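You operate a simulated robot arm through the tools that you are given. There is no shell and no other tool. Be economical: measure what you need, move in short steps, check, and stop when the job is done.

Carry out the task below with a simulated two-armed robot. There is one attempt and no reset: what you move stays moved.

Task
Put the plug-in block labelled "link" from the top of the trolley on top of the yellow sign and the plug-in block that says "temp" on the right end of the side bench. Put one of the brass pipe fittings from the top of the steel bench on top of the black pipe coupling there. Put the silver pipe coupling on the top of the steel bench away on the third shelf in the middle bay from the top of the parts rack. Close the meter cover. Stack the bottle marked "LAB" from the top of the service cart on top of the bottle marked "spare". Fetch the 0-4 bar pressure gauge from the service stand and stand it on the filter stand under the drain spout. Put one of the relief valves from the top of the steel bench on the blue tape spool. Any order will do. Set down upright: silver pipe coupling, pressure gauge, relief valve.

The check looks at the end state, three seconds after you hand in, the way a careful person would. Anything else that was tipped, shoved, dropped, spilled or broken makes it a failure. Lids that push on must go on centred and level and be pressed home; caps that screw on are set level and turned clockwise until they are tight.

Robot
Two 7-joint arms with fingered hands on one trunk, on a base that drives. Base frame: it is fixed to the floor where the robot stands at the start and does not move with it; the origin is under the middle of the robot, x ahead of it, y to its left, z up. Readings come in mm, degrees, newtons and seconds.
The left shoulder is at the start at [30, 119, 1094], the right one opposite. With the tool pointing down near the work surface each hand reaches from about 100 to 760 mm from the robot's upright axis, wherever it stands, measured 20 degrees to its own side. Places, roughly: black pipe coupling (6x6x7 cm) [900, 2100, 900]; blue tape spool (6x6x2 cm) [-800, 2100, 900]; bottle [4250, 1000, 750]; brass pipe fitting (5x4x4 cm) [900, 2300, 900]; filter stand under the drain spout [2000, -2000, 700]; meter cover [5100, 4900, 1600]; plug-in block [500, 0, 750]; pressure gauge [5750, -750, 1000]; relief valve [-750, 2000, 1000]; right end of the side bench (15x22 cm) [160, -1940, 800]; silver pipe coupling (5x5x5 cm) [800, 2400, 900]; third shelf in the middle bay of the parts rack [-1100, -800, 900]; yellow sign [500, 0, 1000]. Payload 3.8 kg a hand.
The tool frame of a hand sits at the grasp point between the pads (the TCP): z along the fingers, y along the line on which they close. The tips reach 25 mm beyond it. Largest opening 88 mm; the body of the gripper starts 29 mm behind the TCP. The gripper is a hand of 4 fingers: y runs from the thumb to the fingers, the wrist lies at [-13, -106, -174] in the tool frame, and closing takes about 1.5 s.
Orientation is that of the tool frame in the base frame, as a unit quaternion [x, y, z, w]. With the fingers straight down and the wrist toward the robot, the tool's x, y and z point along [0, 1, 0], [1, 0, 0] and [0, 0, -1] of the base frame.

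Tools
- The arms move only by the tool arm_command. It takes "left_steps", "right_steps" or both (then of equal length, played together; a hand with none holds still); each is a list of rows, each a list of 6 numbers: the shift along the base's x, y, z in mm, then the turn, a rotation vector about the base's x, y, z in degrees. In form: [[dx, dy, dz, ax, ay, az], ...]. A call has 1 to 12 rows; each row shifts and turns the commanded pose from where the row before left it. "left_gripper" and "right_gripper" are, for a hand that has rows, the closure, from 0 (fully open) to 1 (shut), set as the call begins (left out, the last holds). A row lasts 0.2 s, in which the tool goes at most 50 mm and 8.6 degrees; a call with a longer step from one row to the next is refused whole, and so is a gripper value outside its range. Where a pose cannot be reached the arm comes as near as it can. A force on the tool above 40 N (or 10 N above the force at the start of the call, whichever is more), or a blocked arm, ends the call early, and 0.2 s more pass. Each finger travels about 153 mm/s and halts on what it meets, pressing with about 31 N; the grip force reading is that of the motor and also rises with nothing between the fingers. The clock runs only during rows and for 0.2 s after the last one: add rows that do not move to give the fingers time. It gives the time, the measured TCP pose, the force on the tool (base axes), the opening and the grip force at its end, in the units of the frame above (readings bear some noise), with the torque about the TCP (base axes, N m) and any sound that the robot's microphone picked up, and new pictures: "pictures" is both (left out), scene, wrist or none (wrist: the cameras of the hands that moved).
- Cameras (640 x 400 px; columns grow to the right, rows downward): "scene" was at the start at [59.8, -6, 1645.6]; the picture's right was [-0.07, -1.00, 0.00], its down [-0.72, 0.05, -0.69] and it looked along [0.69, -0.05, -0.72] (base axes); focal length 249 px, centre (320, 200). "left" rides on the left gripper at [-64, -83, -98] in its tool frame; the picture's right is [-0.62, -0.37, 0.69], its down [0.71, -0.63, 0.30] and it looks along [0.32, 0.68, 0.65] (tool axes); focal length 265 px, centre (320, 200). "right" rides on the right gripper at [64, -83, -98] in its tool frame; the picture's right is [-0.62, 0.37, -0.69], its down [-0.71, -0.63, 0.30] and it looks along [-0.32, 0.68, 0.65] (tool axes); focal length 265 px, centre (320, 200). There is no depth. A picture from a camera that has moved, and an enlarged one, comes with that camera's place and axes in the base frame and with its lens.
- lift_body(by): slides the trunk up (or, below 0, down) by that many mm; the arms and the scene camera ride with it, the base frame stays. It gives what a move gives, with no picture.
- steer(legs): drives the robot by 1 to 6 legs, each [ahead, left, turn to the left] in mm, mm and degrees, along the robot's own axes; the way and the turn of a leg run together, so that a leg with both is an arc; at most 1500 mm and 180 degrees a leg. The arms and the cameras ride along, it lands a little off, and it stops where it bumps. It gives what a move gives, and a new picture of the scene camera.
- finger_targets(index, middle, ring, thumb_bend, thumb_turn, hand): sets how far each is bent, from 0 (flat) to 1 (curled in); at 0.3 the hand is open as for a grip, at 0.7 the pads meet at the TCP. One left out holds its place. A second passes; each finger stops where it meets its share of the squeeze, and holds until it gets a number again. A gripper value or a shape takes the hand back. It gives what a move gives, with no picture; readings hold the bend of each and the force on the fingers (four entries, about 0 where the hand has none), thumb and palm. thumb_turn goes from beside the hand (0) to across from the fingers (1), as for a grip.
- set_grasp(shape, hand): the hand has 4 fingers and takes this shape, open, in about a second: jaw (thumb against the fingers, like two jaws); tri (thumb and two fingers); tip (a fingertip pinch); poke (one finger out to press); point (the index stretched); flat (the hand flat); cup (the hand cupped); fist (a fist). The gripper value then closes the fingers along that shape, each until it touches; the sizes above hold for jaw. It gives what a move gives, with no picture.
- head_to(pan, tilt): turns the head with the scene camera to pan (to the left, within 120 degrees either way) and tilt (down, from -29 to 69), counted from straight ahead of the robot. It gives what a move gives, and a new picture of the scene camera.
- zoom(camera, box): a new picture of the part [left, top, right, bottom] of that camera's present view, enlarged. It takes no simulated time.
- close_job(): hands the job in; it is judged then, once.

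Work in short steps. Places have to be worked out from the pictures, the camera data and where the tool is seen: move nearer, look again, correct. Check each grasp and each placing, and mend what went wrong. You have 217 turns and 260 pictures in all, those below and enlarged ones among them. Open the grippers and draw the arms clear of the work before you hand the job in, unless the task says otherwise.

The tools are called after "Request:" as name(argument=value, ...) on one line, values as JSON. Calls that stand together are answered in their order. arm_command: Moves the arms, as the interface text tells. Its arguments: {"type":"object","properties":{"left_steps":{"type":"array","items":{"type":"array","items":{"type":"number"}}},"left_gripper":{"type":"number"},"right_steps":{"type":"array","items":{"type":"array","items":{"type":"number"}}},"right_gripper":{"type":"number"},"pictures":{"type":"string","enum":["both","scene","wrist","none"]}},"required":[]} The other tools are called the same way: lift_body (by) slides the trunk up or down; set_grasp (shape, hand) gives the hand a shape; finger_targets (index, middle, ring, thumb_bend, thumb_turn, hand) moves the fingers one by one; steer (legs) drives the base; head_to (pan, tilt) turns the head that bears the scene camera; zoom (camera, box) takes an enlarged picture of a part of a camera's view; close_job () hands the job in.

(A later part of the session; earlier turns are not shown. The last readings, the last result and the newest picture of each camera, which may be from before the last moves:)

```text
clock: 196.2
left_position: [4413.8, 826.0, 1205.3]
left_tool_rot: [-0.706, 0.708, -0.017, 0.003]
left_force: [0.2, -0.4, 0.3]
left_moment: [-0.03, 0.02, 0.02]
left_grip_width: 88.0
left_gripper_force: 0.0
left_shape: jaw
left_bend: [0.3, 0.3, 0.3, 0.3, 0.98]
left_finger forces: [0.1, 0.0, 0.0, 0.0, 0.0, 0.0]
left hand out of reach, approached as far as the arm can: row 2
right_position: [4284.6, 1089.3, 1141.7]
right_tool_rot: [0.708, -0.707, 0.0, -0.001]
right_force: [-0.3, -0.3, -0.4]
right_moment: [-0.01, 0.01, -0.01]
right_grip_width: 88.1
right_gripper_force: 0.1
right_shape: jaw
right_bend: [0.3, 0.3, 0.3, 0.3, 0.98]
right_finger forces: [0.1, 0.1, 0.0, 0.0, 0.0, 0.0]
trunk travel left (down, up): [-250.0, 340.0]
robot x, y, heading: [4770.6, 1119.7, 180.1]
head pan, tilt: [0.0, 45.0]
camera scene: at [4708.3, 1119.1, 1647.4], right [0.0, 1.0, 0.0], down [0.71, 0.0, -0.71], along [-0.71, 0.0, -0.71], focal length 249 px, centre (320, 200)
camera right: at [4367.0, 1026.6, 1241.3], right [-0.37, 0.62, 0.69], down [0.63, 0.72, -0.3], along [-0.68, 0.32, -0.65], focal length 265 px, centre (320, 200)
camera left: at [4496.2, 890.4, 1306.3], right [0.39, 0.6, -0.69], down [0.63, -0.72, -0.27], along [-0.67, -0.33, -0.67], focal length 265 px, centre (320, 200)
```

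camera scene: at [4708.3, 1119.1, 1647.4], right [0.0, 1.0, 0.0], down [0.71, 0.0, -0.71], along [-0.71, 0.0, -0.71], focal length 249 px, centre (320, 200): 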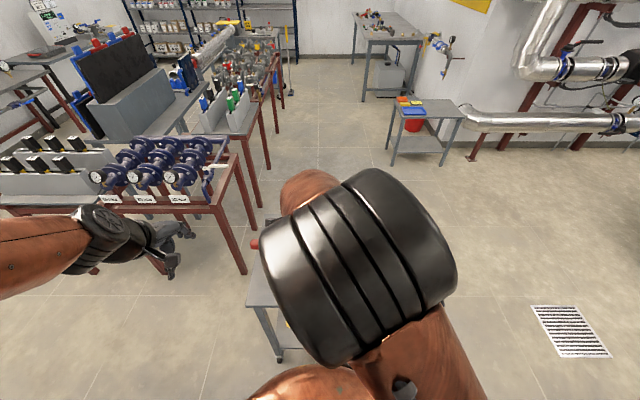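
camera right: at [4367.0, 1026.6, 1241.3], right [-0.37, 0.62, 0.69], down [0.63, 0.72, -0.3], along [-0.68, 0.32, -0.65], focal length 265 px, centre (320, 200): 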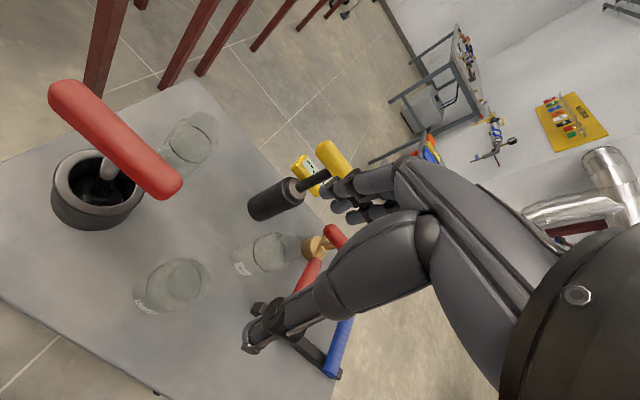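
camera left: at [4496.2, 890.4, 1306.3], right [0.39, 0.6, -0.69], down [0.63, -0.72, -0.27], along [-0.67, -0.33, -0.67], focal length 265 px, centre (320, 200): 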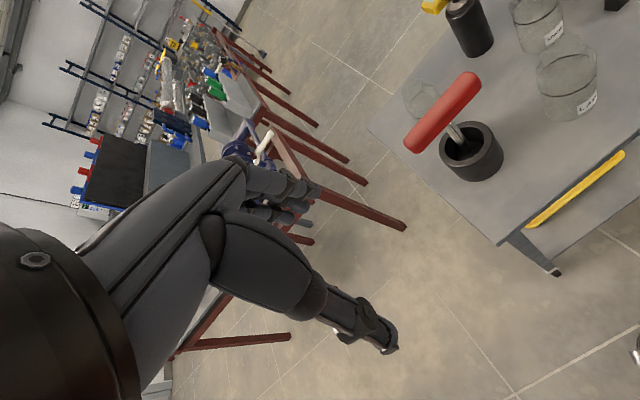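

I zoom the right wrist view on the bottles for exact geometry.

Request:
zoom(camera="right", box=[110, 210, 350, 335])

Request:
zoom(camera="left", box=[480, 0, 640, 125])

```text
2.67 times, centred on (230, 272) of right
camera zoom: at [4367.0, 1026.6, 1241.3], right [-0.37, 0.62, 0.69], down [0.63, 0.72, -0.3], along [-0.68, 0.32, -0.65], focal length 708 px, centre (560, 7)
```

zoom: 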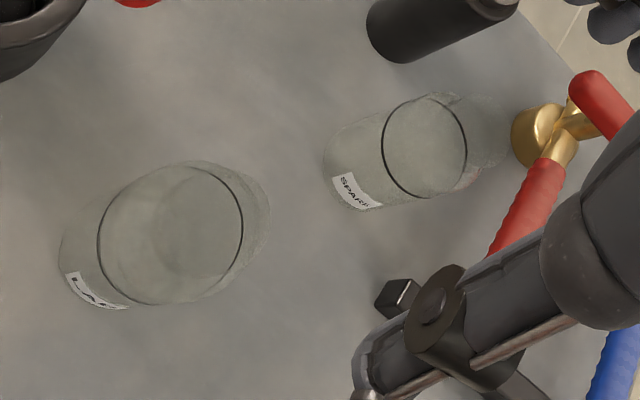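

```text
3.20 times, centred on (560, 62) of left
camera zoom: at [4496.2, 890.4, 1306.3], right [0.39, 0.6, -0.69], down [0.63, -0.72, -0.27], along [-0.67, -0.33, -0.67], focal length 849 px, centre (-448, 640)
```

zoom: 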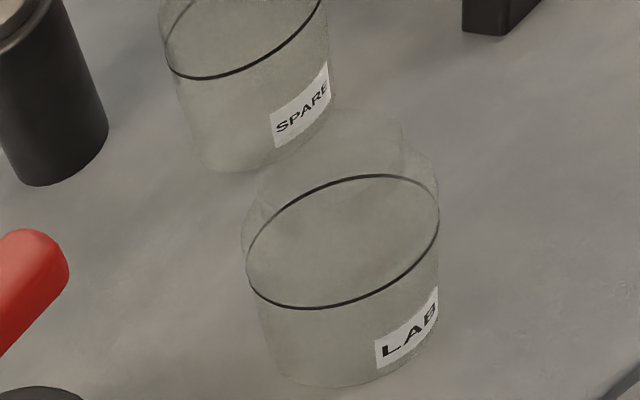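

LAB axis resolves to [4281, 1093], neck top z≈942, table ≈800, body ~60 mm. I descend around it toward TCP z≈918, stopping partway to check.

Request:
arm_command(right_steps=[[-4, 4, -45, 0, 0, 0], [0, 0, -45, 0, 0, 0], [0, 0, -45, 0, 0, 0], [0, 0, -30, 0, 0, 0], [0, 0, 0, 0, 0, 0]], pictures="wrist")

Request:
zoom(camera="left", box=[480, 0, 640, 125])

```text
clock: 197.4
left_position: [4413.8, 825.4, 1205.3]
left_tool_rot: [-0.706, 0.708, -0.017, 0.003]
left_force: [-0.4, -0.5, -0.1]
left_moment: [0.01, 0.01, 0.0]
left_grip_width: 87.9
left_gripper_force: 0.0
left_shape: jaw
left_bend: [0.3, 0.3, 0.3, 0.3, 0.98]
left_finger forces: [0.0, 0.0, 0.1, 0.0, 0.1, 0.0]
right_position: [4277.1, 1091.8, 977.4]
right_tool_rot: [0.708, -0.706, 0.001, -0.002]
right_force: [1.0, 0.3, -0.6]
right_moment: [0.02, -0.03, 0.0]
right_grip_width: 87.9
right_gripper_force: 0.1
right_shape: jaw
right_bend: [0.3, 0.3, 0.3, 0.3, 0.98]
right_finger forces: [0.0, 0.0, 0.1, 0.0, 0.0, 0.1]
trunk travel left (down, up): [-250.0, 340.0]
robot x, y, heading: [4769.1, 1124.0, 179.9]
head pan, tilt: [0.0, 45.0]
camera right: at [4360.7, 1028.6, 1076.4], right [-0.37, 0.62, 0.69], down [0.63, 0.72, -0.3], along [-0.68, 0.32, -0.65], focal length 265 px, centre (320, 200)
```

right: 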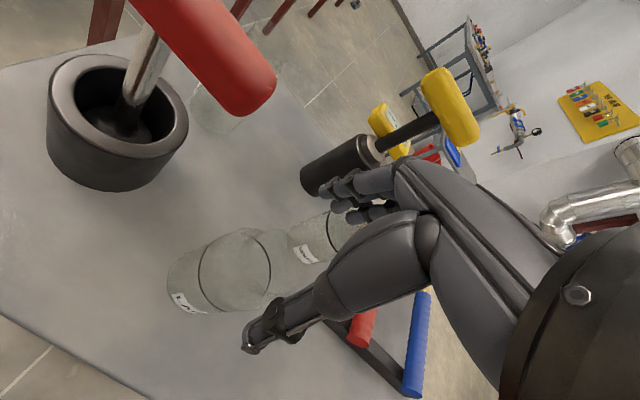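

```text
3.20 times, centred on (560, 62) of left
camera zoom: at [4495.7, 890.0, 1306.2], right [0.39, 0.6, -0.69], down [0.64, -0.72, -0.27], along [-0.67, -0.33, -0.67], focal length 849 px, centre (-448, 640)
```

zoom: 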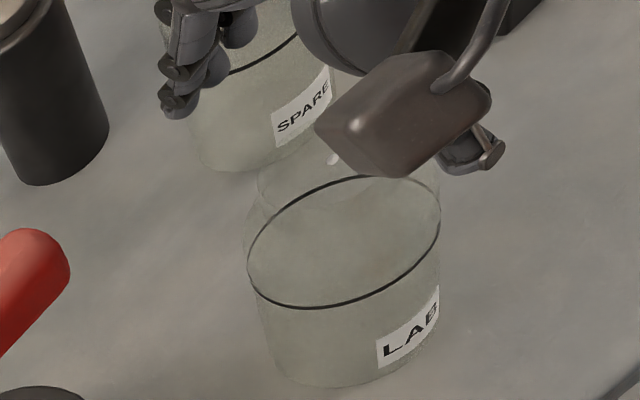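

The neck is where expected. I descend to grip height and close.

Request:
arm_command(right_steps=[[3, 0, -25, 0, 0, 0], [0, 0, -20, 0, 0, 0], [0, 0, -13, 0, 0, 0], [0, 0, 0, 0, 0, 0]], pictures="none")

Request:
zoom(camera="left", box=[480, 0, 640, 125])

```text
clock: 198.4
left_position: [4413.3, 825.3, 1205.0]
left_tool_rot: [-0.706, 0.708, -0.016, 0.003]
left_force: [0.3, -0.2, 0.5]
left_moment: [0.0, 0.02, -0.04]
left_grip_width: 87.8
left_gripper_force: 0.1
left_shape: jaw
left_bend: [0.3, 0.3, 0.3, 0.3, 0.98]
left_finger forces: [0.0, 0.0, 0.0, 0.0, 0.0, 0.1]
right_position: [4280.6, 1092.2, 919.4]
right_tool_rot: [0.708, -0.706, 0.0, -0.001]
right_force: [-0.3, 0.6, 0.0]
right_moment: [0.0, -0.01, -0.01]
right_grip_width: 87.9
right_gripper_force: 0.0
right_shape: jaw
right_bend: [0.3, 0.3, 0.3, 0.3, 0.98]
right_finger forces: [0.0, 0.0, 0.0, 0.0, 0.0, 0.0]
trunk travel left (down, up): [-250.0, 340.0]
robot x, y, heading: [4769.7, 1121.3, 180.1]
head pan, tilt: [0.0, 45.0]
```

```text
3.20 times, centred on (560, 62) of left
camera zoom: at [4495.5, 889.9, 1306.1], right [0.39, 0.6, -0.69], down [0.64, -0.72, -0.27], along [-0.67, -0.33, -0.67], focal length 849 px, centre (-448, 640)
```

zoom: 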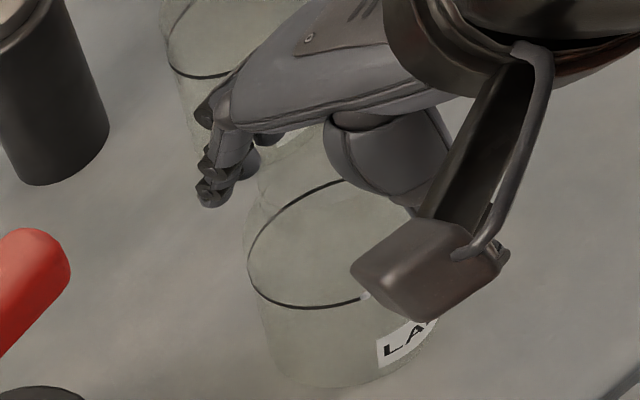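

No contact; I close the right hand.

Request:
arm_command(right_steps=[[0, 0, -3, 0, 0, 0], [0, 0, 0, 0, 0, 0], [0, 0, 0, 0, 0, 0], [0, 0, 0, 0, 0, 0], [0, 0, 0, 0, 0, 0], [0, 0, 0, 0, 0, 0], [0, 0, 0, 0, 0, 0], [0, 0, 0, 0, 0, 0]], right_gripper=1, pictures="wrist")

Request:
zoom(camera="left", box=[480, 0, 640, 125])

```text
clock: 200.2
left_position: [4414.7, 824.6, 1205.1]
left_tool_rot: [-0.706, 0.708, -0.017, 0.003]
left_force: [0.4, -0.6, -0.5]
left_moment: [0.01, -0.01, 0.02]
left_grip_width: 88.0
left_gripper_force: 0.1
left_shape: jaw
left_bend: [0.3, 0.3, 0.3, 0.3, 0.98]
left_finger forces: [0.1, 0.0, 0.1, 0.0, 0.0, 0.0]
right_position: [4280.0, 1092.5, 917.2]
right_tool_rot: [0.708, -0.706, -0.002, -0.002]
right_force: [-1.7, 0.6, 5.9]
right_moment: [0.0, 0.07, 0.02]
right_grip_width: 51.4
right_gripper_force: 30.8
right_shape: jaw
right_bend: [0.74, 0.41, 0.44, 0.65, 1.0]
right_finger forces: [16.4, 9.2, 4.0, 0.0, 27.8, 0.0]
trunk travel left (down, up): [-250.0, 340.0]
robot x, y, heading: [4768.4, 1117.5, 179.7]
head pan, tilt: [0.0, 45.0]
camera right: at [4364.1, 1029.2, 1015.6], right [-0.37, 0.62, 0.69], down [0.63, 0.72, -0.3], along [-0.68, 0.32, -0.65], focal length 265 px, centre (320, 200)
```

right: 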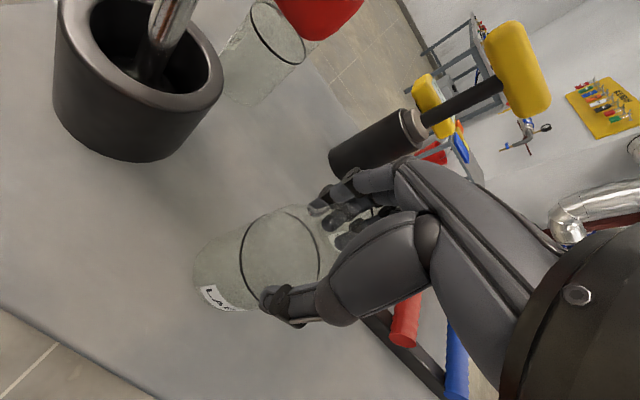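

```text
3.20 times, centred on (560, 62) of left
camera zoom: at [4495.6, 889.9, 1306.1], right [0.39, 0.6, -0.69], down [0.64, -0.72, -0.27], along [-0.67, -0.33, -0.67], focal length 849 px, centre (-448, 640)
```

zoom: 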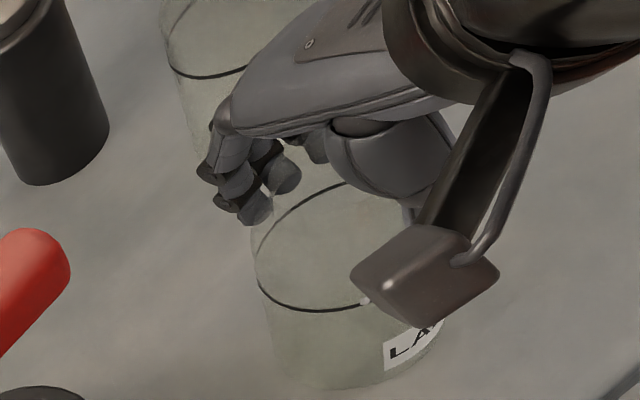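

Gripped at ~51 mm. I lift 25 mm and check for tilt.

Request:
arm_command(right_steps=[[0, 0, 8, 0, 0, 0], [0, 0, 12, 0, 0, 0], [0, 0, 15, 0, 0, 0], [0, 0, 0, 0, 0, 0]], pictures="wrist")

Request:
zoom(camera="left", box=[480, 0, 640, 125])

```text
clock: 201.2
left_position: [4414.0, 824.6, 1205.4]
left_tool_rot: [-0.706, 0.708, -0.016, 0.003]
left_force: [0.1, 0.7, 0.7]
left_moment: [0.04, -0.01, -0.02]
left_grip_width: 88.0
left_gripper_force: 0.0
left_shape: jaw
left_bend: [0.3, 0.3, 0.3, 0.3, 0.98]
left_finger forces: [0.0, 0.1, 0.0, 0.0, 0.0, 0.0]
right_position: [4280.6, 1092.5, 952.0]
right_tool_rot: [0.708, -0.706, -0.001, -0.001]
right_force: [-0.4, -0.2, -1.2]
right_moment: [-0.03, 0.01, -0.01]
right_grip_width: 51.4
right_gripper_force: 31.4
right_shape: jaw
right_bend: [0.74, 0.41, 0.44, 0.65, 0.99]
right_finger forces: [15.9, 8.8, 3.9, 0.0, 28.4, 0.0]
trunk travel left (down, up): [-250.0, 340.0]
robot x, y, heading: [4769.7, 1118.0, 180.3]
head pan, tilt: [0.0, 45.0]
camera right: at [4363.9, 1029.4, 1051.2], right [-0.37, 0.62, 0.69], down [0.63, 0.72, -0.3], along [-0.68, 0.33, -0.65], focal length 265 px, centre (320, 200)
```

right: 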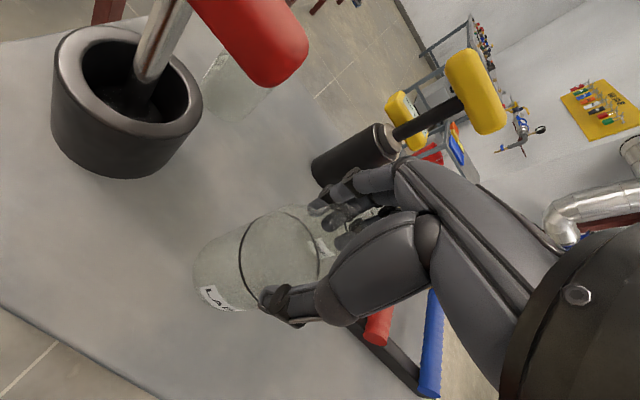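

```text
3.20 times, centred on (560, 62) of left
camera zoom: at [4495.3, 889.8, 1306.0], right [0.39, 0.6, -0.69], down [0.64, -0.72, -0.27], along [-0.67, -0.33, -0.67], focal length 849 px, centre (-448, 640)
```

zoom: 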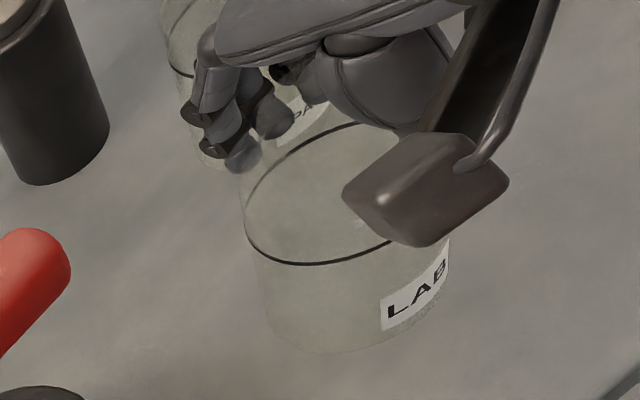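

LAB hangs upright. I raise it above SPARE's height and carry it toward SPARE at ≈[4162, 1173].

Request:
arm_command(right_steps=[[0, 0, 45, 0, 0, 0], [0, 0, 45, 0, 0, 0], [0, 0, 45, 0, 0, 0], [0, 0, 15, 0, 0, 0], [-30, 20, 0, 0, 0, 0], [-30, 20, 0, 0, 0, 0], [-30, 20, 0, 0, 0, 0], [-28, 20, 0, 0, 0, 0], [0, 0, 0, 0, 0, 0]], pictures="wrist")

Request:
zoom(camera="left", box=[440, 0, 600, 100])

```text
clock: 203.2
left_position: [4414.1, 824.7, 1203.9]
left_tool_rot: [-0.706, 0.708, -0.017, 0.003]
left_force: [-0.5, 0.2, 0.1]
left_moment: [0.03, -0.03, -0.01]
left_grip_width: 87.8
left_gripper_force: 0.1
left_shape: jaw
left_bend: [0.3, 0.3, 0.3, 0.3, 0.98]
left_finger forces: [0.0, 0.0, 0.0, 0.0, 0.0, 0.0]
right_position: [4163.4, 1171.9, 1103.6]
right_tool_rot: [0.707, -0.707, 0.0, -0.001]
right_force: [0.6, -0.6, -0.6]
right_moment: [0.01, -0.02, 0.0]
right_grip_width: 51.3
right_gripper_force: 31.2
right_shape: jaw
right_bend: [0.74, 0.41, 0.44, 0.65, 0.99]
right_finger forces: [15.8, 8.8, 3.9, 0.0, 28.2, 0.1]
trunk travel left (down, up): [-250.0, 340.0]
robot x, y, heading: [4775.5, 1121.4, 180.0]
head pan, tilt: [0.0, 45.0]
camera right: at [4246.2, 1109.7, 1202.9], right [-0.37, 0.62, 0.69], down [0.63, 0.72, -0.3], along [-0.68, 0.32, -0.65], focal length 265 px, centre (320, 200)
```

right: 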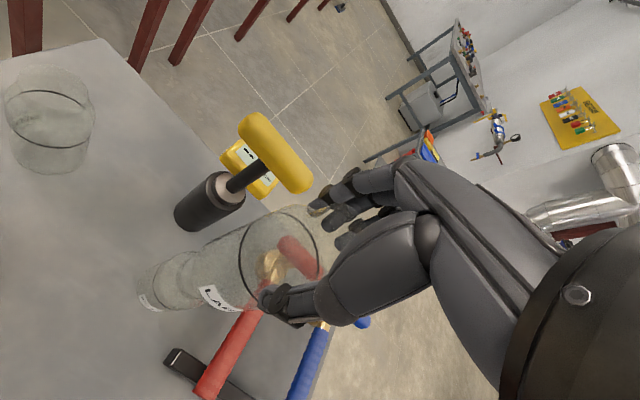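

```text
4.00 times, centred on (520, 50) of left
camera zoom: at [4496.1, 890.0, 1306.2], right [0.39, 0.6, -0.69], down [0.63, -0.72, -0.27], along [-0.67, -0.33, -0.67], focal length 1062 px, centre (-480, 800)
```

zoom: 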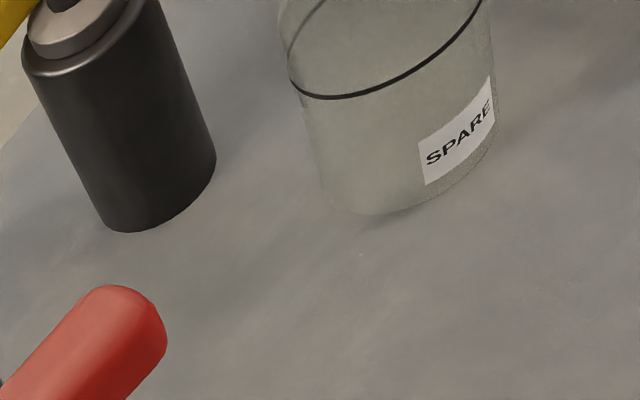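

I zoom the right wrist view to compare LAB's bottom with SPARE's neck.

Request:
zoom(camera="right", box=[120, 190, 344, 330])

Request:
zoom(camera="scene", box=[270, 200, 398, 280])

```text
2.86 times, centred on (232, 260) of right
camera zoom: at [4246.2, 1109.7, 1202.9], right [-0.37, 0.62, 0.69], down [0.63, 0.72, -0.3], along [-0.68, 0.32, -0.65], focal length 758 px, centre (571, 29)
```

zoom: 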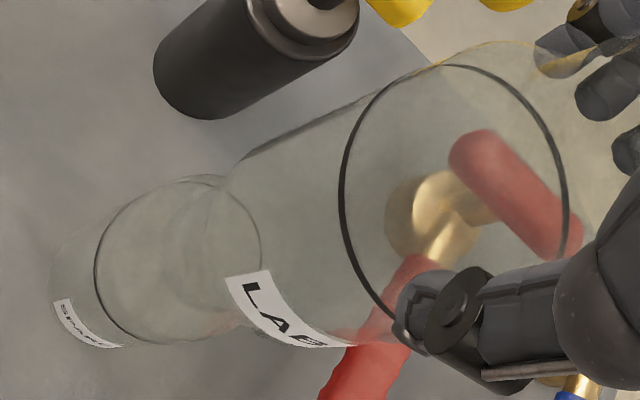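

```text
5.00 times, centred on (334, 240) of scene
camera zoom: at [4708.1, 1118.6, 1647.4], right [0.0, 1.0, 0.0], down [0.71, 0.0, -0.71], along [-0.71, 0.0, -0.71], focal length 1246 px, centre (250, 0)
```

zoom: 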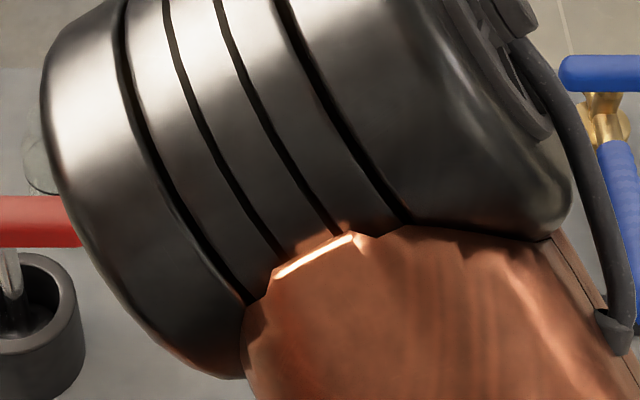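

SPARE axis [4161.5, 1173], LAB axis [4169, 1170.6]. I shift (-7.5, +2.5) and lower to just above contact.

Request:
arm_command(right_steps=[[-7.5, 2.5, 0, 0, 0, 0], [0, 0, -18, 0, 0, 0], [0, 0, -16, 0, 0, 0], [0, 0, 0, 0, 0, 0]], pictures="none")

Request:
zoom(camera="right", box=[120, 190, 344, 330])

Request:
zoom(camera="left", box=[440, 0, 600, 100])

```text
clock: 204.2
left_position: [4414.0, 824.1, 1205.7]
left_tool_rot: [-0.706, 0.708, -0.018, 0.003]
left_force: [-0.3, 0.0, -0.5]
left_moment: [-0.01, 0.02, -0.02]
left_grip_width: 88.1
left_gripper_force: 0.1
left_shape: jaw
left_bend: [0.3, 0.3, 0.3, 0.3, 0.98]
left_finger forces: [0.0, 0.0, 0.1, 0.1, 0.0, 0.0]
right_position: [4155.1, 1174.6, 1068.3]
right_tool_rot: [0.708, -0.707, 0.001, -0.001]
right_force: [0.5, 0.3, -1.1]
right_moment: [-0.01, 0.01, 0.0]
right_grip_width: 51.3
right_gripper_force: 31.1
right_shape: jaw
right_bend: [0.74, 0.41, 0.44, 0.65, 0.99]
right_finger forces: [15.9, 8.8, 4.0, 0.1, 28.2, 0.1]
trunk travel left (down, up): [-250.0, 340.0]
robot x, y, heading: [4772.0, 1119.4, 179.7]
head pan, tilt: [0.0, 45.0]
```

```text
2.86 times, centred on (232, 260) of right
camera zoom: at [4239.0, 1112.3, 1167.0], right [-0.37, 0.62, 0.69], down [0.63, 0.72, -0.3], along [-0.68, 0.32, -0.65], focal length 758 px, centre (571, 29)
```

zoom: 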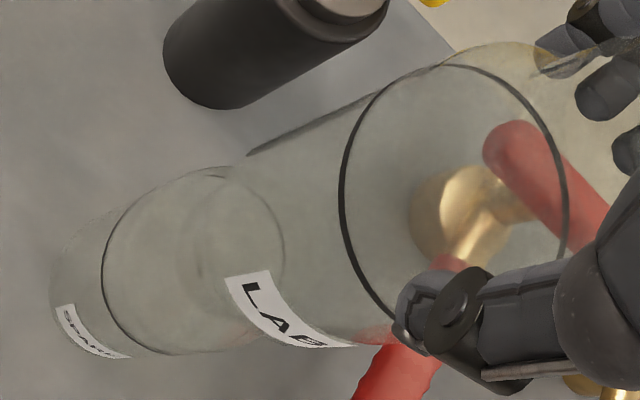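

```text
4.00 times, centred on (520, 50) of left
camera zoom: at [4495.6, 890.0, 1306.1], right [0.39, 0.6, -0.69], down [0.64, -0.72, -0.27], along [-0.67, -0.33, -0.67], focal length 1062 px, centre (-480, 800)
```

zoom: 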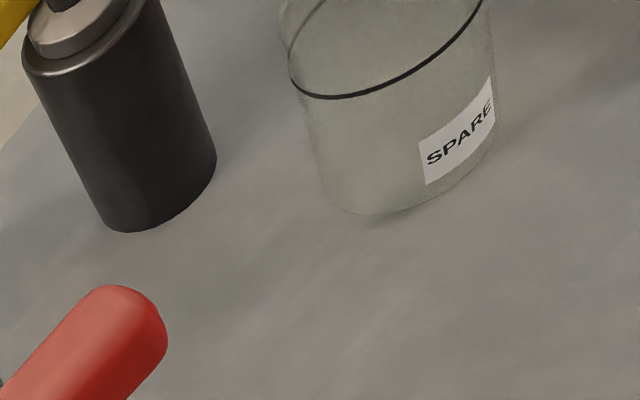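

Axes now agree within ~2 mm. I lower in small steps to contact.

Request:
arm_command(right_steps=[[0, 0, -4, 0, 0, 0], [0, 0, -3, 0, 0, 0], [0, 0, -2, 0, 0, 0], [0, 0, 0, 0, 0, 0]], pictures="none")

```text
clock: 205.2
left_position: [4414.6, 824.8, 1204.7]
left_tool_rot: [-0.706, 0.708, -0.016, 0.003]
left_force: [0.3, 0.2, -0.2]
left_moment: [-0.02, -0.01, -0.01]
left_grip_width: 88.1
left_gripper_force: 0.0
left_shape: jaw
left_bend: [0.3, 0.3, 0.3, 0.3, 0.98]
left_finger forces: [0.0, 0.0, 0.1, 0.0, 0.1, 0.0]
right_position: [4155.4, 1173.2, 1058.7]
right_tool_rot: [0.708, -0.707, 0.001, -0.002]
right_force: [-0.4, -0.4, -0.8]
right_moment: [0.02, 0.01, -0.01]
right_grip_width: 51.2
right_gripper_force: 30.7
right_shape: jaw
right_bend: [0.74, 0.41, 0.44, 0.65, 0.99]
right_finger forces: [15.7, 8.7, 3.9, 0.0, 28.2, 0.0]
trunk travel left (down, up): [-250.0, 340.0]
robot x, y, heading: [4769.4, 1115.5, 180.2]
head pan, tilt: [0.0, 45.0]
```

Request:
arm_command(right_steps=[[0, 0, -2, 0, 0, 0], [0, 0, -2, 0, 0, 0], [0, 0, -2, 0, 0, 0], [0, 0, 0, 0, 0, 0]], pictures="none")

Request:
zoom(camera="right", box=[120, 190, 344, 330])

```text
clock: 206.2
left_position: [4413.5, 825.5, 1205.5]
left_tool_rot: [-0.706, 0.708, -0.017, 0.003]
left_force: [0.4, -0.1, -0.9]
left_moment: [-0.04, -0.01, 0.01]
left_grip_width: 88.0
left_gripper_force: 0.1
left_shape: jaw
left_bend: [0.3, 0.3, 0.3, 0.3, 0.98]
left_finger forces: [0.0, 0.0, 0.0, 0.0, 0.0, 0.0]
right_position: [4155.6, 1173.5, 1054.1]
right_tool_rot: [0.707, -0.707, 0.0, -0.001]
right_force: [-0.3, 0.2, -0.6]
right_moment: [0.01, 0.02, 0.02]
right_grip_width: 51.5
right_gripper_force: 30.6
right_shape: jaw
right_bend: [0.74, 0.41, 0.44, 0.65, 0.99]
right_finger forces: [15.7, 8.8, 3.9, 0.0, 28.2, 0.0]
trunk travel left (down, up): [-250.0, 340.0]
robot x, y, heading: [4768.6, 1115.6, 180.2]
head pan, tilt: [0.0, 45.0]
```

```text
2.86 times, centred on (232, 260) of right
camera zoom: at [4238.7, 1111.4, 1152.1], right [-0.37, 0.62, 0.69], down [0.63, 0.72, -0.3], along [-0.68, 0.33, -0.65], focal length 758 px, centre (571, 29)
```

zoom: 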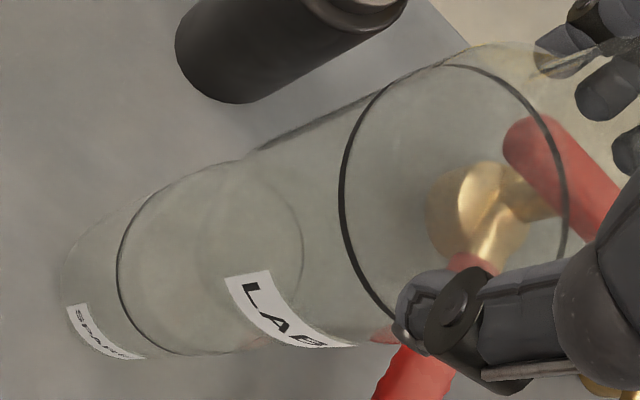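

No contact yet; I continue.

Request:
arm_command(right_steps=[[0, 0, -2, 0, 0, 0], [0, 0, -2, 0, 0, 0], [0, 0, -2, 0, 0, 0], [0, 0, 0, 0, 0, 0]], pictures="none")

```text
clock: 207.2
left_position: [4414.3, 825.3, 1205.5]
left_tool_rot: [-0.706, 0.708, -0.016, 0.003]
left_force: [-0.6, -0.1, -1.1]
left_moment: [0.0, 0.01, -0.01]
left_grip_width: 88.1
left_gripper_force: 0.0
left_shape: jaw
left_bend: [0.3, 0.3, 0.3, 0.3, 0.98]
left_finger forces: [0.0, 0.0, 0.1, 0.0, 0.0, 0.0]
right_position: [4156.7, 1173.7, 1046.4]
right_tool_rot: [0.708, -0.706, -0.001, 0.0]
right_force: [0.1, 0.3, 11.0]
right_moment: [0.0, -0.14, -0.01]
right_grip_width: 51.3
right_gripper_force: 31.0
right_shape: jaw
right_bend: [0.74, 0.41, 0.44, 0.65, 0.99]
right_finger forces: [16.4, 9.3, 4.3, 0.1, 28.8, 0.0]
trunk travel left (down, up): [-250.0, 340.0]
robot x, y, heading: [4772.3, 1118.8, 180.2]
head pan, tilt: [0.0, 45.0]
```

Contact at 11 N. I check alignment then ease off and release in stages.

Request:
arm_command(right_steps=[[0, 0, 1.5, 0, 0, 0], [0, 0, 0, 0, 0, 0]], pictures="none")

Request:
zoom(camera="right", box=[120, 190, 344, 330])

```text
clock: 207.8
left_position: [4414.3, 824.2, 1205.3]
left_tool_rot: [-0.706, 0.708, -0.016, 0.003]
left_force: [0.0, 0.7, -0.1]
left_moment: [0.01, 0.03, -0.02]
left_grip_width: 87.7
left_gripper_force: 0.0
left_shape: jaw
left_bend: [0.3, 0.3, 0.3, 0.3, 0.98]
left_finger forces: [0.0, 0.0, 0.1, 0.1, 0.0, 0.0]
right_position: [4156.5, 1173.1, 1047.3]
right_tool_rot: [0.708, -0.707, 0.0, -0.002]
right_force: [-0.6, 0.8, 6.7]
right_moment: [0.04, -0.08, 0.03]
right_grip_width: 51.6
right_gripper_force: 30.6
right_shape: jaw
right_bend: [0.74, 0.41, 0.44, 0.65, 0.99]
right_finger forces: [16.4, 9.3, 4.3, 0.0, 28.8, 0.0]
trunk travel left (down, up): [-250.0, 340.0]
robot x, y, heading: [4766.8, 1117.1, 180.0]
head pan, tilt: [0.0, 45.0]
```

```text
2.86 times, centred on (232, 260) of right
camera zoom: at [4239.5, 1110.4, 1147.3], right [-0.37, 0.62, 0.69], down [0.63, 0.72, -0.3], along [-0.68, 0.32, -0.65], focal length 758 px, centre (571, 29)
```

zoom: 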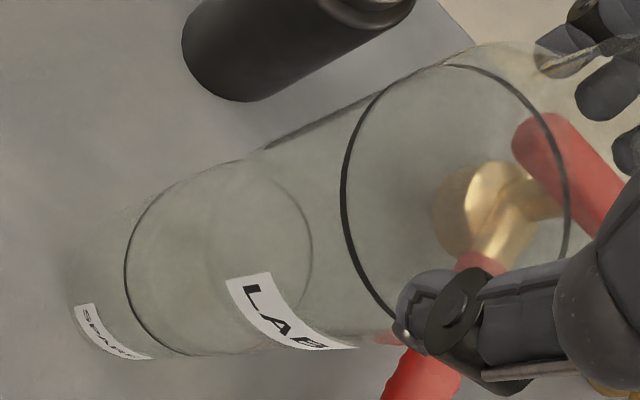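

Axes coincide. I release slowly.

Request:
arm_command(right_steps=[[0, 0, 0, 0, 0, 0], [0, 0, 0, 0, 0, 0]], right_gripper=0.34, pictures="none")

Request:
arm_command(right_steps=[[0, 0, 0, 0, 0, 0], [0, 0, 0, 0, 0, 0], [0, 0, 0, 0, 0, 0]], right_gripper=0.1, pictures="wrist")

```text
clock: 208.4
left_position: [4413.4, 825.3, 1205.3]
left_tool_rot: [-0.706, 0.708, -0.017, 0.003]
left_force: [-0.2, -0.2, -0.1]
left_moment: [-0.03, 0.0, 0.01]
left_grip_width: 87.9
left_gripper_force: 0.0
left_shape: jaw
left_bend: [0.3, 0.3, 0.3, 0.3, 0.98]
left_finger forces: [0.0, 0.0, 0.0, 0.1, 0.0, 0.0]
right_position: [4156.5, 1174.0, 1047.3]
right_tool_rot: [0.708, -0.706, 0.0, -0.001]
right_force: [-0.9, -0.7, 0.3]
right_moment: [0.05, -0.03, -0.02]
right_grip_width: 58.1
right_gripper_force: 0.0
right_shape: jaw
right_bend: [0.28, 0.38, 0.35, 0.61, 0.99]
right_finger forces: [0.0, 0.1, 0.0, 0.0, 0.1, 0.0]
trunk travel left (down, up): [-250.0, 340.0]
robot x, y, heading: [4770.6, 1121.5, 180.0]
head pan, tilt: [0.0, 45.0]
```

```text
clock: 209.2
left_position: [4413.2, 824.2, 1205.3]
left_tool_rot: [-0.706, 0.708, -0.016, 0.003]
left_force: [-0.2, 0.1, 0.4]
left_moment: [0.01, 0.01, 0.02]
left_grip_width: 88.0
left_gripper_force: 0.1
left_shape: jaw
left_bend: [0.3, 0.3, 0.3, 0.3, 0.98]
left_finger forces: [0.0, 0.0, 0.0, 0.1, 0.0, 0.0]
right_position: [4155.6, 1173.3, 1048.3]
right_tool_rot: [0.708, -0.706, 0.0, -0.002]
right_force: [-1.3, -0.3, 0.4]
right_moment: [-0.02, -0.01, -0.01]
right_grip_width: 79.3
right_gripper_force: 0.0
right_shape: jaw
right_bend: [0.29, 0.32, 0.3, 0.33, 0.98]
right_finger forces: [0.0, 0.1, 0.0, 0.0, 0.1, 0.0]
trunk travel left (down, up): [-250.0, 340.0]
robot x, y, heading: [4772.3, 1119.3, 180.2]
head pan, tilt: [0.0, 45.0]
camera right: at [4238.8, 1110.5, 1147.0], right [-0.37, 0.62, 0.69], down [0.63, 0.72, -0.3], along [-0.68, 0.32, -0.65], focal length 265 px, centre (320, 200)
```

right: 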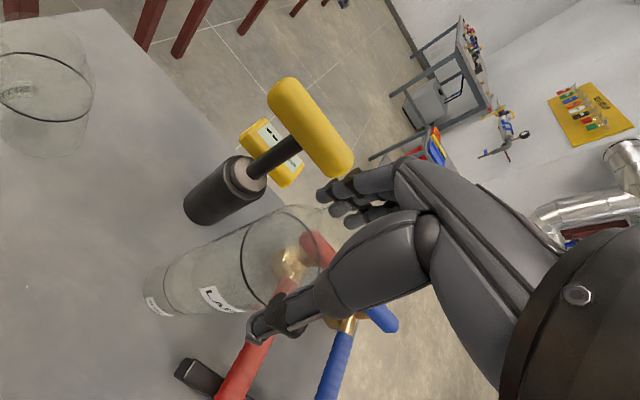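

LAB stands on SPARE. I raise the hand straight up and draw it back.

Request:
arm_command(right_steps=[[0, 0, 20, 0, 0, 0], [0, 0, 35, 0, 0, 0], [0, 0, 45, 0, 0, 0], [20, 0, 35, 0, 0, 0], [45, 10, 0, 0, 0, 0], [45, 20, 0, 0, 0, 0], [45, 20, 0, 0, 0, 0], [40, 20, 0, 0, 0, 0], [0, 45, 0, 0, 0, 0], [0, 45, 0, 0, 0, 0], [0, 0, 0, 0, 0, 0]], pictures="scene")

Request:
zoom(camera="scene", box=[250, 170, 410, 290])

```text
clock: 211.6
left_position: [4413.3, 823.5, 1204.4]
left_tool_rot: [-0.706, 0.708, -0.017, 0.003]
left_force: [0.7, 0.2, 0.3]
left_moment: [0.02, -0.04, 0.02]
left_grip_width: 87.9
left_gripper_force: 0.2
left_shape: jaw
left_bend: [0.3, 0.3, 0.3, 0.3, 0.98]
left_finger forces: [0.1, 0.0, 0.0, 0.0, 0.1, 0.1]
right_position: [4353.4, 1332.6, 1182.2]
right_tool_rot: [0.707, -0.707, -0.001, -0.002]
right_force: [-0.5, -0.1, 0.8]
right_moment: [0.05, -0.03, -0.01]
right_grip_width: 79.0
right_gripper_force: 0.1
right_shape: jaw
right_bend: [0.29, 0.32, 0.3, 0.33, 0.98]
right_finger forces: [0.1, 0.1, 0.0, 0.0, 0.0, 0.0]
trunk travel left (down, up): [-250.0, 340.0]
robot x, y, heading: [4768.3, 1117.0, 179.9]
head pan, tilt: [0.0, 45.0]
camera scene: at [4707.3, 1117.4, 1647.4], right [0.0, 1.0, 0.0], down [0.71, 0.0, -0.71], along [-0.71, 0.0, -0.71], focal length 249 px, centre (320, 200)
```

scene: 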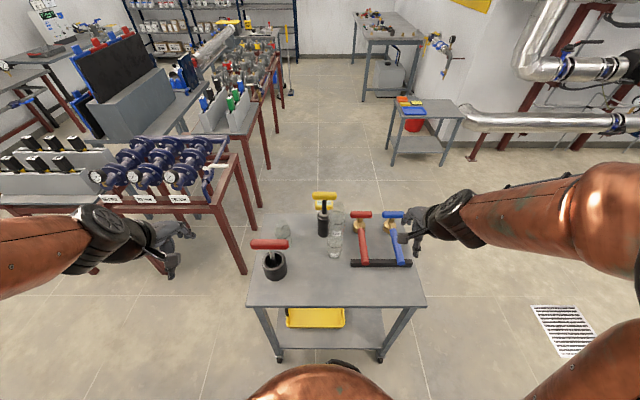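

```text
3.33 times, centred on (330, 230) of scene
camera zoom: at [4707.3, 1117.4, 1647.4], right [0.0, 1.0, 0.0], down [0.71, 0.0, -0.71], along [-0.71, 0.0, -0.71], focal length 831 px, centre (287, 100)
```

zoom: 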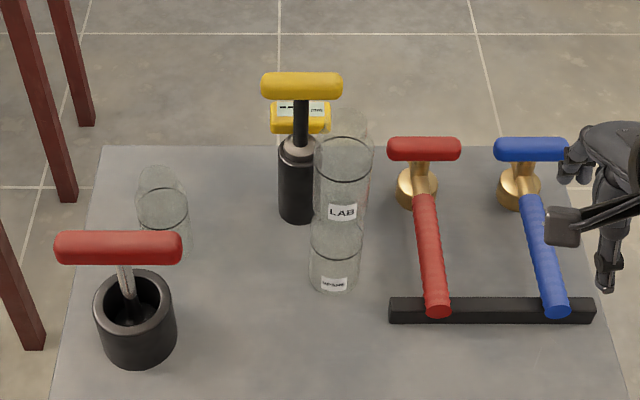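

Stack confirmed. Next the meter cover; I back off, turn north and look.

Request:
arm_command(right_steps=[[40, 0, 0, 0, 0, 0], [20, 0, 0, 0, 0, 0]], pictures="none")

Request:
steer(legs=[[-120, 0, 0], [0, 0, -90]])

Request:
head_to(pan=0, tilt=10)

```text
clock: 212.2
left_position: [4413.0, 824.0, 1205.2]
left_tool_rot: [-0.706, 0.708, -0.017, 0.004]
left_force: [-0.1, 0.8, -0.3]
left_moment: [-0.03, 0.02, -0.02]
left_grip_width: 88.3
left_gripper_force: 0.1
left_shape: jaw
left_bend: [0.3, 0.3, 0.3, 0.3, 0.98]
left_finger forces: [0.1, 0.0, 0.1, 0.0, 0.1, 0.1]
right_position: [4412.6, 1332.8, 1182.0]
right_tool_rot: [0.708, -0.706, 0.0, -0.002]
right_force: [0.5, -0.6, -0.5]
right_moment: [0.02, 0.01, 0.01]
right_grip_width: 79.0
right_gripper_force: 0.2
right_shape: jaw
right_bend: [0.29, 0.32, 0.3, 0.33, 0.98]
right_finger forces: [0.0, 0.0, 0.0, 0.0, 0.0, 0.0]
trunk travel left (down, up): [-250.0, 340.0]
robot x, y, heading: [4770.6, 1117.7, 179.9]
head pan, tilt: [0.0, 45.0]
```

```text
clock: 217.3
left_position: [4597.3, 1476.2, 1205.6]
left_tool_rot: [0.004, 1.0, -0.014, -0.01]
left_force: [0.5, 0.3, 0.0]
left_moment: [-0.02, -0.03, -0.01]
left_grip_width: 88.0
left_gripper_force: 0.0
left_shape: jaw
left_bend: [0.3, 0.3, 0.3, 0.3, 0.98]
left_finger forces: [0.0, 0.1, 0.2, 0.0, 0.1, 0.0]
right_position: [5104.6, 1476.1, 1183.4]
right_tool_rot: [0.0, 1.0, -0.001, 0.001]
right_force: [0.2, 0.3, 0.7]
right_moment: [-0.01, 0.0, 0.01]
right_grip_width: 79.1
right_gripper_force: 0.0
right_shape: jaw
right_bend: [0.29, 0.32, 0.3, 0.33, 0.98]
right_finger forces: [0.0, 0.1, 0.1, 0.1, 0.1, 0.1]
trunk travel left (down, up): [-250.0, 340.0]
robot x, y, heading: [4891.8, 1120.1, 90.2]
head pan, tilt: [0.0, 45.0]
camera scene: at [4889.5, 1180.0, 1647.4], right [1.0, 0.0, 0.0], down [0.0, -0.71, -0.71], along [0.0, 0.71, -0.71], focal length 249 px, centre (320, 200)
```

scene: 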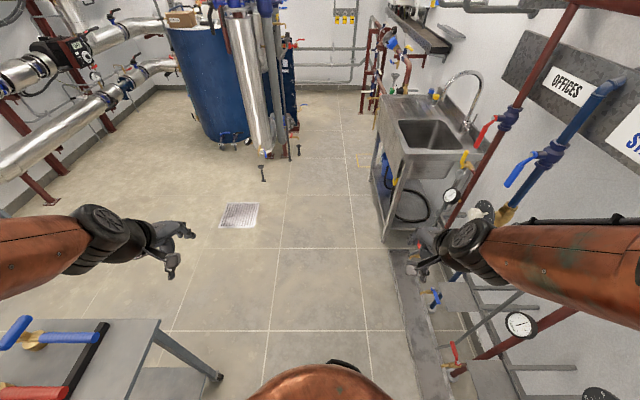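

```text
clock: 218.3
left_position: [4597.1, 1476.7, 1205.5]
left_tool_rot: [0.003, 1.0, -0.015, -0.01]
left_force: [-0.5, -0.6, 0.3]
left_moment: [0.0, 0.01, 0.01]
left_grip_width: 87.9
left_gripper_force: 0.1
left_shape: jaw
left_bend: [0.3, 0.3, 0.3, 0.3, 0.98]
left_finger forces: [0.0, 0.1, 0.0, 0.1, 0.0, 0.0]
right_position: [5105.1, 1476.9, 1184.1]
right_tool_rot: [0.001, 1.0, -0.001, 0.001]
right_force: [0.3, 0.7, 0.4]
right_moment: [0.02, -0.03, -0.03]
right_grip_width: 79.1
right_gripper_force: 0.0
right_shape: jaw
right_bend: [0.29, 0.32, 0.3, 0.33, 0.98]
right_finger forces: [0.0, 0.0, 0.0, 0.0, 0.0, 0.0]
trunk travel left (down, up): [-250.0, 340.0]
robot x, y, heading: [4891.3, 1120.2, 90.1]
head pan, tilt: [0.0, 10.0]
camera scene: at [4889.5, 1191.7, 1702.3], right [1.0, 0.0, 0.0], down [0.0, -0.17, -0.98], along [0.0, 0.98, -0.17], focal length 249 px, centre (320, 200)
```

scene: 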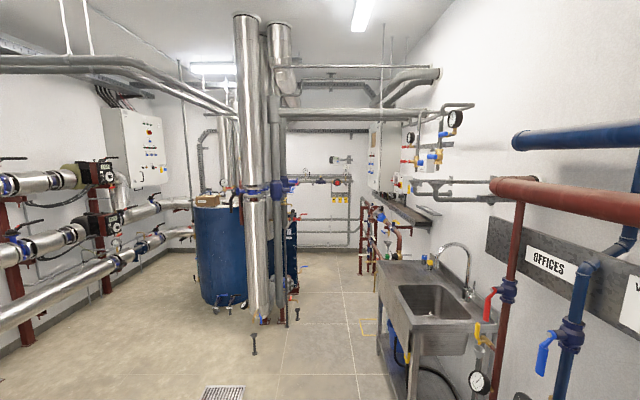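

I zoom on the back-wall area where the meter should be.

Request:
zoom(camera="scene", box=[276, 130, 404, 230])

```text
4.00 times, centred on (340, 180) of scene
camera zoom: at [4889.5, 1191.7, 1702.3], right [1.0, 0.0, 0.0], down [0.0, -0.17, -0.98], along [0.0, 0.98, -0.17], focal length 997 px, centre (240, 280)
```

zoom: 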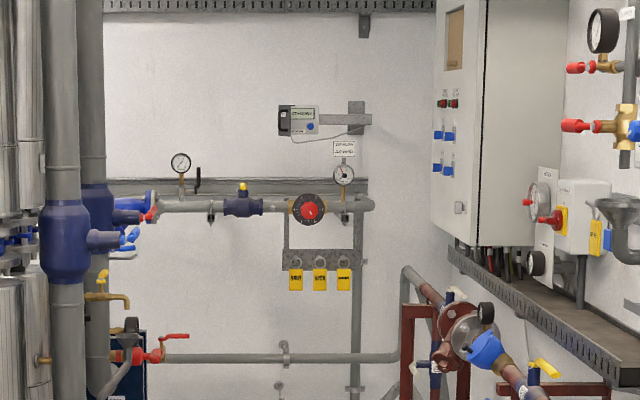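

A grey box meter with a display and an apparently open dark flap is on the back wall (~[5110, 4900, 1650]). I drive up the lane to look closer.

Request:
steer(legs=[[0, 130, 0], [1500, 0, 0], [800, 0, 0]])

Request:
head_to(pan=0, tilt=5)

```text
clock: 228.6
left_position: [4476.0, 3335.9, 1202.2]
left_tool_rot: [-0.006, 1.0, -0.019, -0.01]
left_force: [-11.6, -12.1, -1.2]
left_moment: [0.0, 0.0, 0.42]
left_grip_width: 86.8
left_gripper_force: 0.1
left_shape: jaw
left_bend: [0.43, 0.31, 0.3, 0.3, 0.98]
left_finger forces: [13.8, 3.3, 0.0, 0.1, 0.0, 0.0]
right_position: [4993.7, 3339.3, 1184.0]
right_tool_rot: [0.004, 1.0, 0.0, 0.001]
right_force: [0.3, 0.7, -0.5]
right_moment: [0.01, 0.01, 0.01]
right_grip_width: 79.1
right_gripper_force: 0.0
right_shape: jaw
right_bend: [0.29, 0.32, 0.3, 0.33, 0.98]
right_finger forces: [0.0, 0.1, 0.1, 0.0, 0.0, 0.0]
trunk travel left (down, up): [-250.0, 340.0]
robot x, y, heading: [4775.0, 2982.2, 89.3]
head pan, tilt: [0.0, 10.0]
stopped in leg 3: the force on the tool passed its limit at 68 N (the readings are from after the stop); the commanded pose is now the measured one
camera scene: at [4775.2, 3054.2, 1702.5], right [1.0, -0.01, 0.0], down [0.0, -0.17, -0.99], along [0.01, 0.98, -0.17], focal length 249 px, centre (320, 200)
```

scene: 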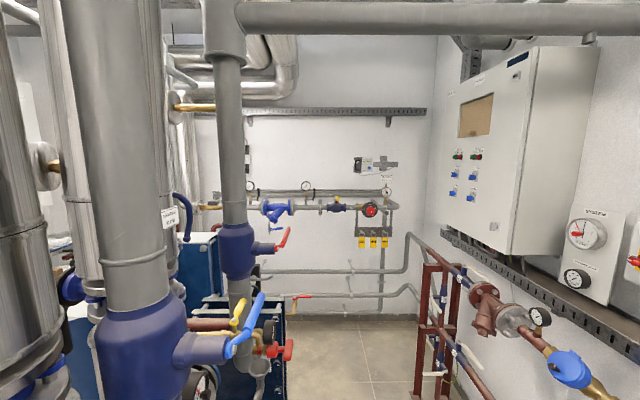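

```text
clock: 229.3
left_position: [4475.9, 3334.8, 1203.5]
left_tool_rot: [-0.004, 1.0, -0.017, -0.008]
left_force: [-16.5, -18.6, -3.9]
left_moment: [-0.03, -0.15, 0.6]
left_grip_width: 86.9
left_gripper_force: 0.1
left_shape: jaw
left_bend: [0.43, 0.31, 0.3, 0.3, 0.98]
left_finger forces: [19.5, 5.2, 0.1, 0.1, 0.0, 0.0]
right_position: [4992.4, 3337.1, 1185.3]
right_tool_rot: [0.004, 1.0, 0.001, 0.002]
right_force: [0.3, 0.5, 0.4]
right_moment: [-0.02, 0.0, 0.02]
right_grip_width: 79.1
right_gripper_force: 0.1
right_shape: jaw
right_bend: [0.29, 0.32, 0.3, 0.33, 0.98]
right_finger forces: [0.1, 0.0, 0.0, 0.0, 0.0, 0.0]
trunk travel left (down, up): [-250.0, 340.0]
robot x, y, heading: [4779.0, 2987.4, 89.7]
head pan, tilt: [0.0, 5.0]
camera scene: at [4773.8, 3052.0, 1710.5], right [1.0, -0.01, 0.0], down [0.0, -0.09, -1.0], along [0.01, 1.0, -0.09], focal length 249 px, centre (320, 200)
```

scene: 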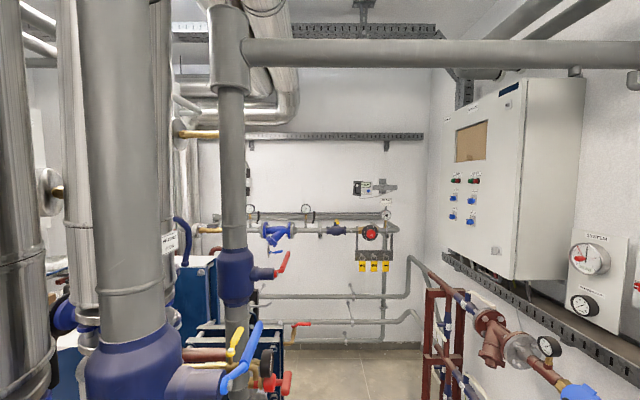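

I strafed the wrong way (left) and the left fingers bumped a large pipe. I back off, go right, and check the pipework.

Request:
steer(legs=[[-200, 0, 0], [0, -310, 0]])

Request:
head_to(pan=25, tilt=20)

```text
clock: 232.6
left_position: [4791.2, 3136.8, 1202.5]
left_tool_rot: [-0.001, 1.0, -0.018, -0.011]
left_force: [-0.1, 0.5, -0.7]
left_moment: [0.01, -0.02, 0.02]
left_grip_width: 87.9
left_gripper_force: 0.0
left_shape: jaw
left_bend: [0.3, 0.3, 0.3, 0.3, 0.98]
left_finger forces: [0.0, 0.0, 0.1, 0.1, 0.1, 0.1]
right_position: [5307.4, 3136.6, 1183.1]
right_tool_rot: [0.006, 1.0, -0.001, 0.001]
right_force: [0.7, 0.0, 0.1]
right_moment: [0.02, 0.03, 0.02]
right_grip_width: 78.9
right_gripper_force: 0.0
right_shape: jaw
right_bend: [0.29, 0.32, 0.3, 0.33, 0.98]
right_finger forces: [0.0, 0.1, 0.0, 0.1, 0.0, 0.0]
trunk travel left (down, up): [-250.0, 340.0]
robot x, y, heading: [5084.0, 2783.8, 89.5]
head pan, tilt: [0.0, 5.0]
camera scene: at [5089.2, 2852.2, 1710.4], right [1.0, -0.01, 0.0], down [0.0, -0.09, -1.0], along [0.01, 1.0, -0.09], focal length 249 px, centre (320, 200)
```

scene: 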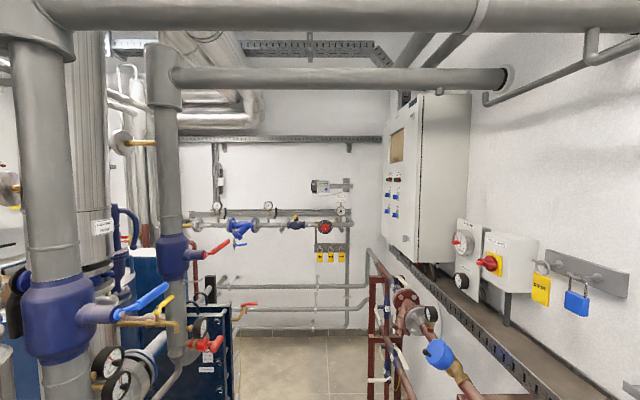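

```text
clock: 233.5
left_position: [4791.3, 3136.7, 1202.9]
left_tool_rot: [-0.001, 1.0, -0.019, -0.011]
left_force: [-0.6, -0.2, 0.5]
left_moment: [0.02, 0.0, -0.02]
left_grip_width: 88.1
left_gripper_force: 0.1
left_shape: jaw
left_bend: [0.3, 0.3, 0.3, 0.3, 0.98]
left_finger forces: [0.1, 0.0, 0.1, 0.1, 0.0, 0.1]
right_position: [5307.5, 3135.7, 1183.7]
right_tool_rot: [0.005, 1.0, -0.001, 0.002]
right_force: [-0.3, 0.3, -0.4]
right_moment: [-0.01, -0.02, -0.01]
right_grip_width: 79.2
right_gripper_force: 0.1
right_shape: jaw
right_bend: [0.29, 0.32, 0.3, 0.33, 0.98]
right_finger forces: [0.1, 0.1, 0.1, 0.0, 0.0, 0.0]
trunk travel left (down, up): [-250.0, 340.0]
robot x, y, heading: [5089.7, 2781.9, 89.6]
head pan, tilt: [25.0, 20.0]
camera scene: at [5048.5, 2845.3, 1686.1], right [0.91, 0.41, 0.0], down [0.14, -0.31, -0.94], along [-0.39, 0.86, -0.34], focal length 249 px, centre (320, 200)
```

scene: 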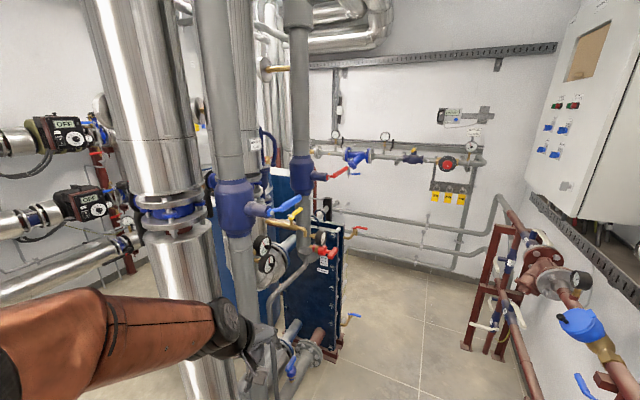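

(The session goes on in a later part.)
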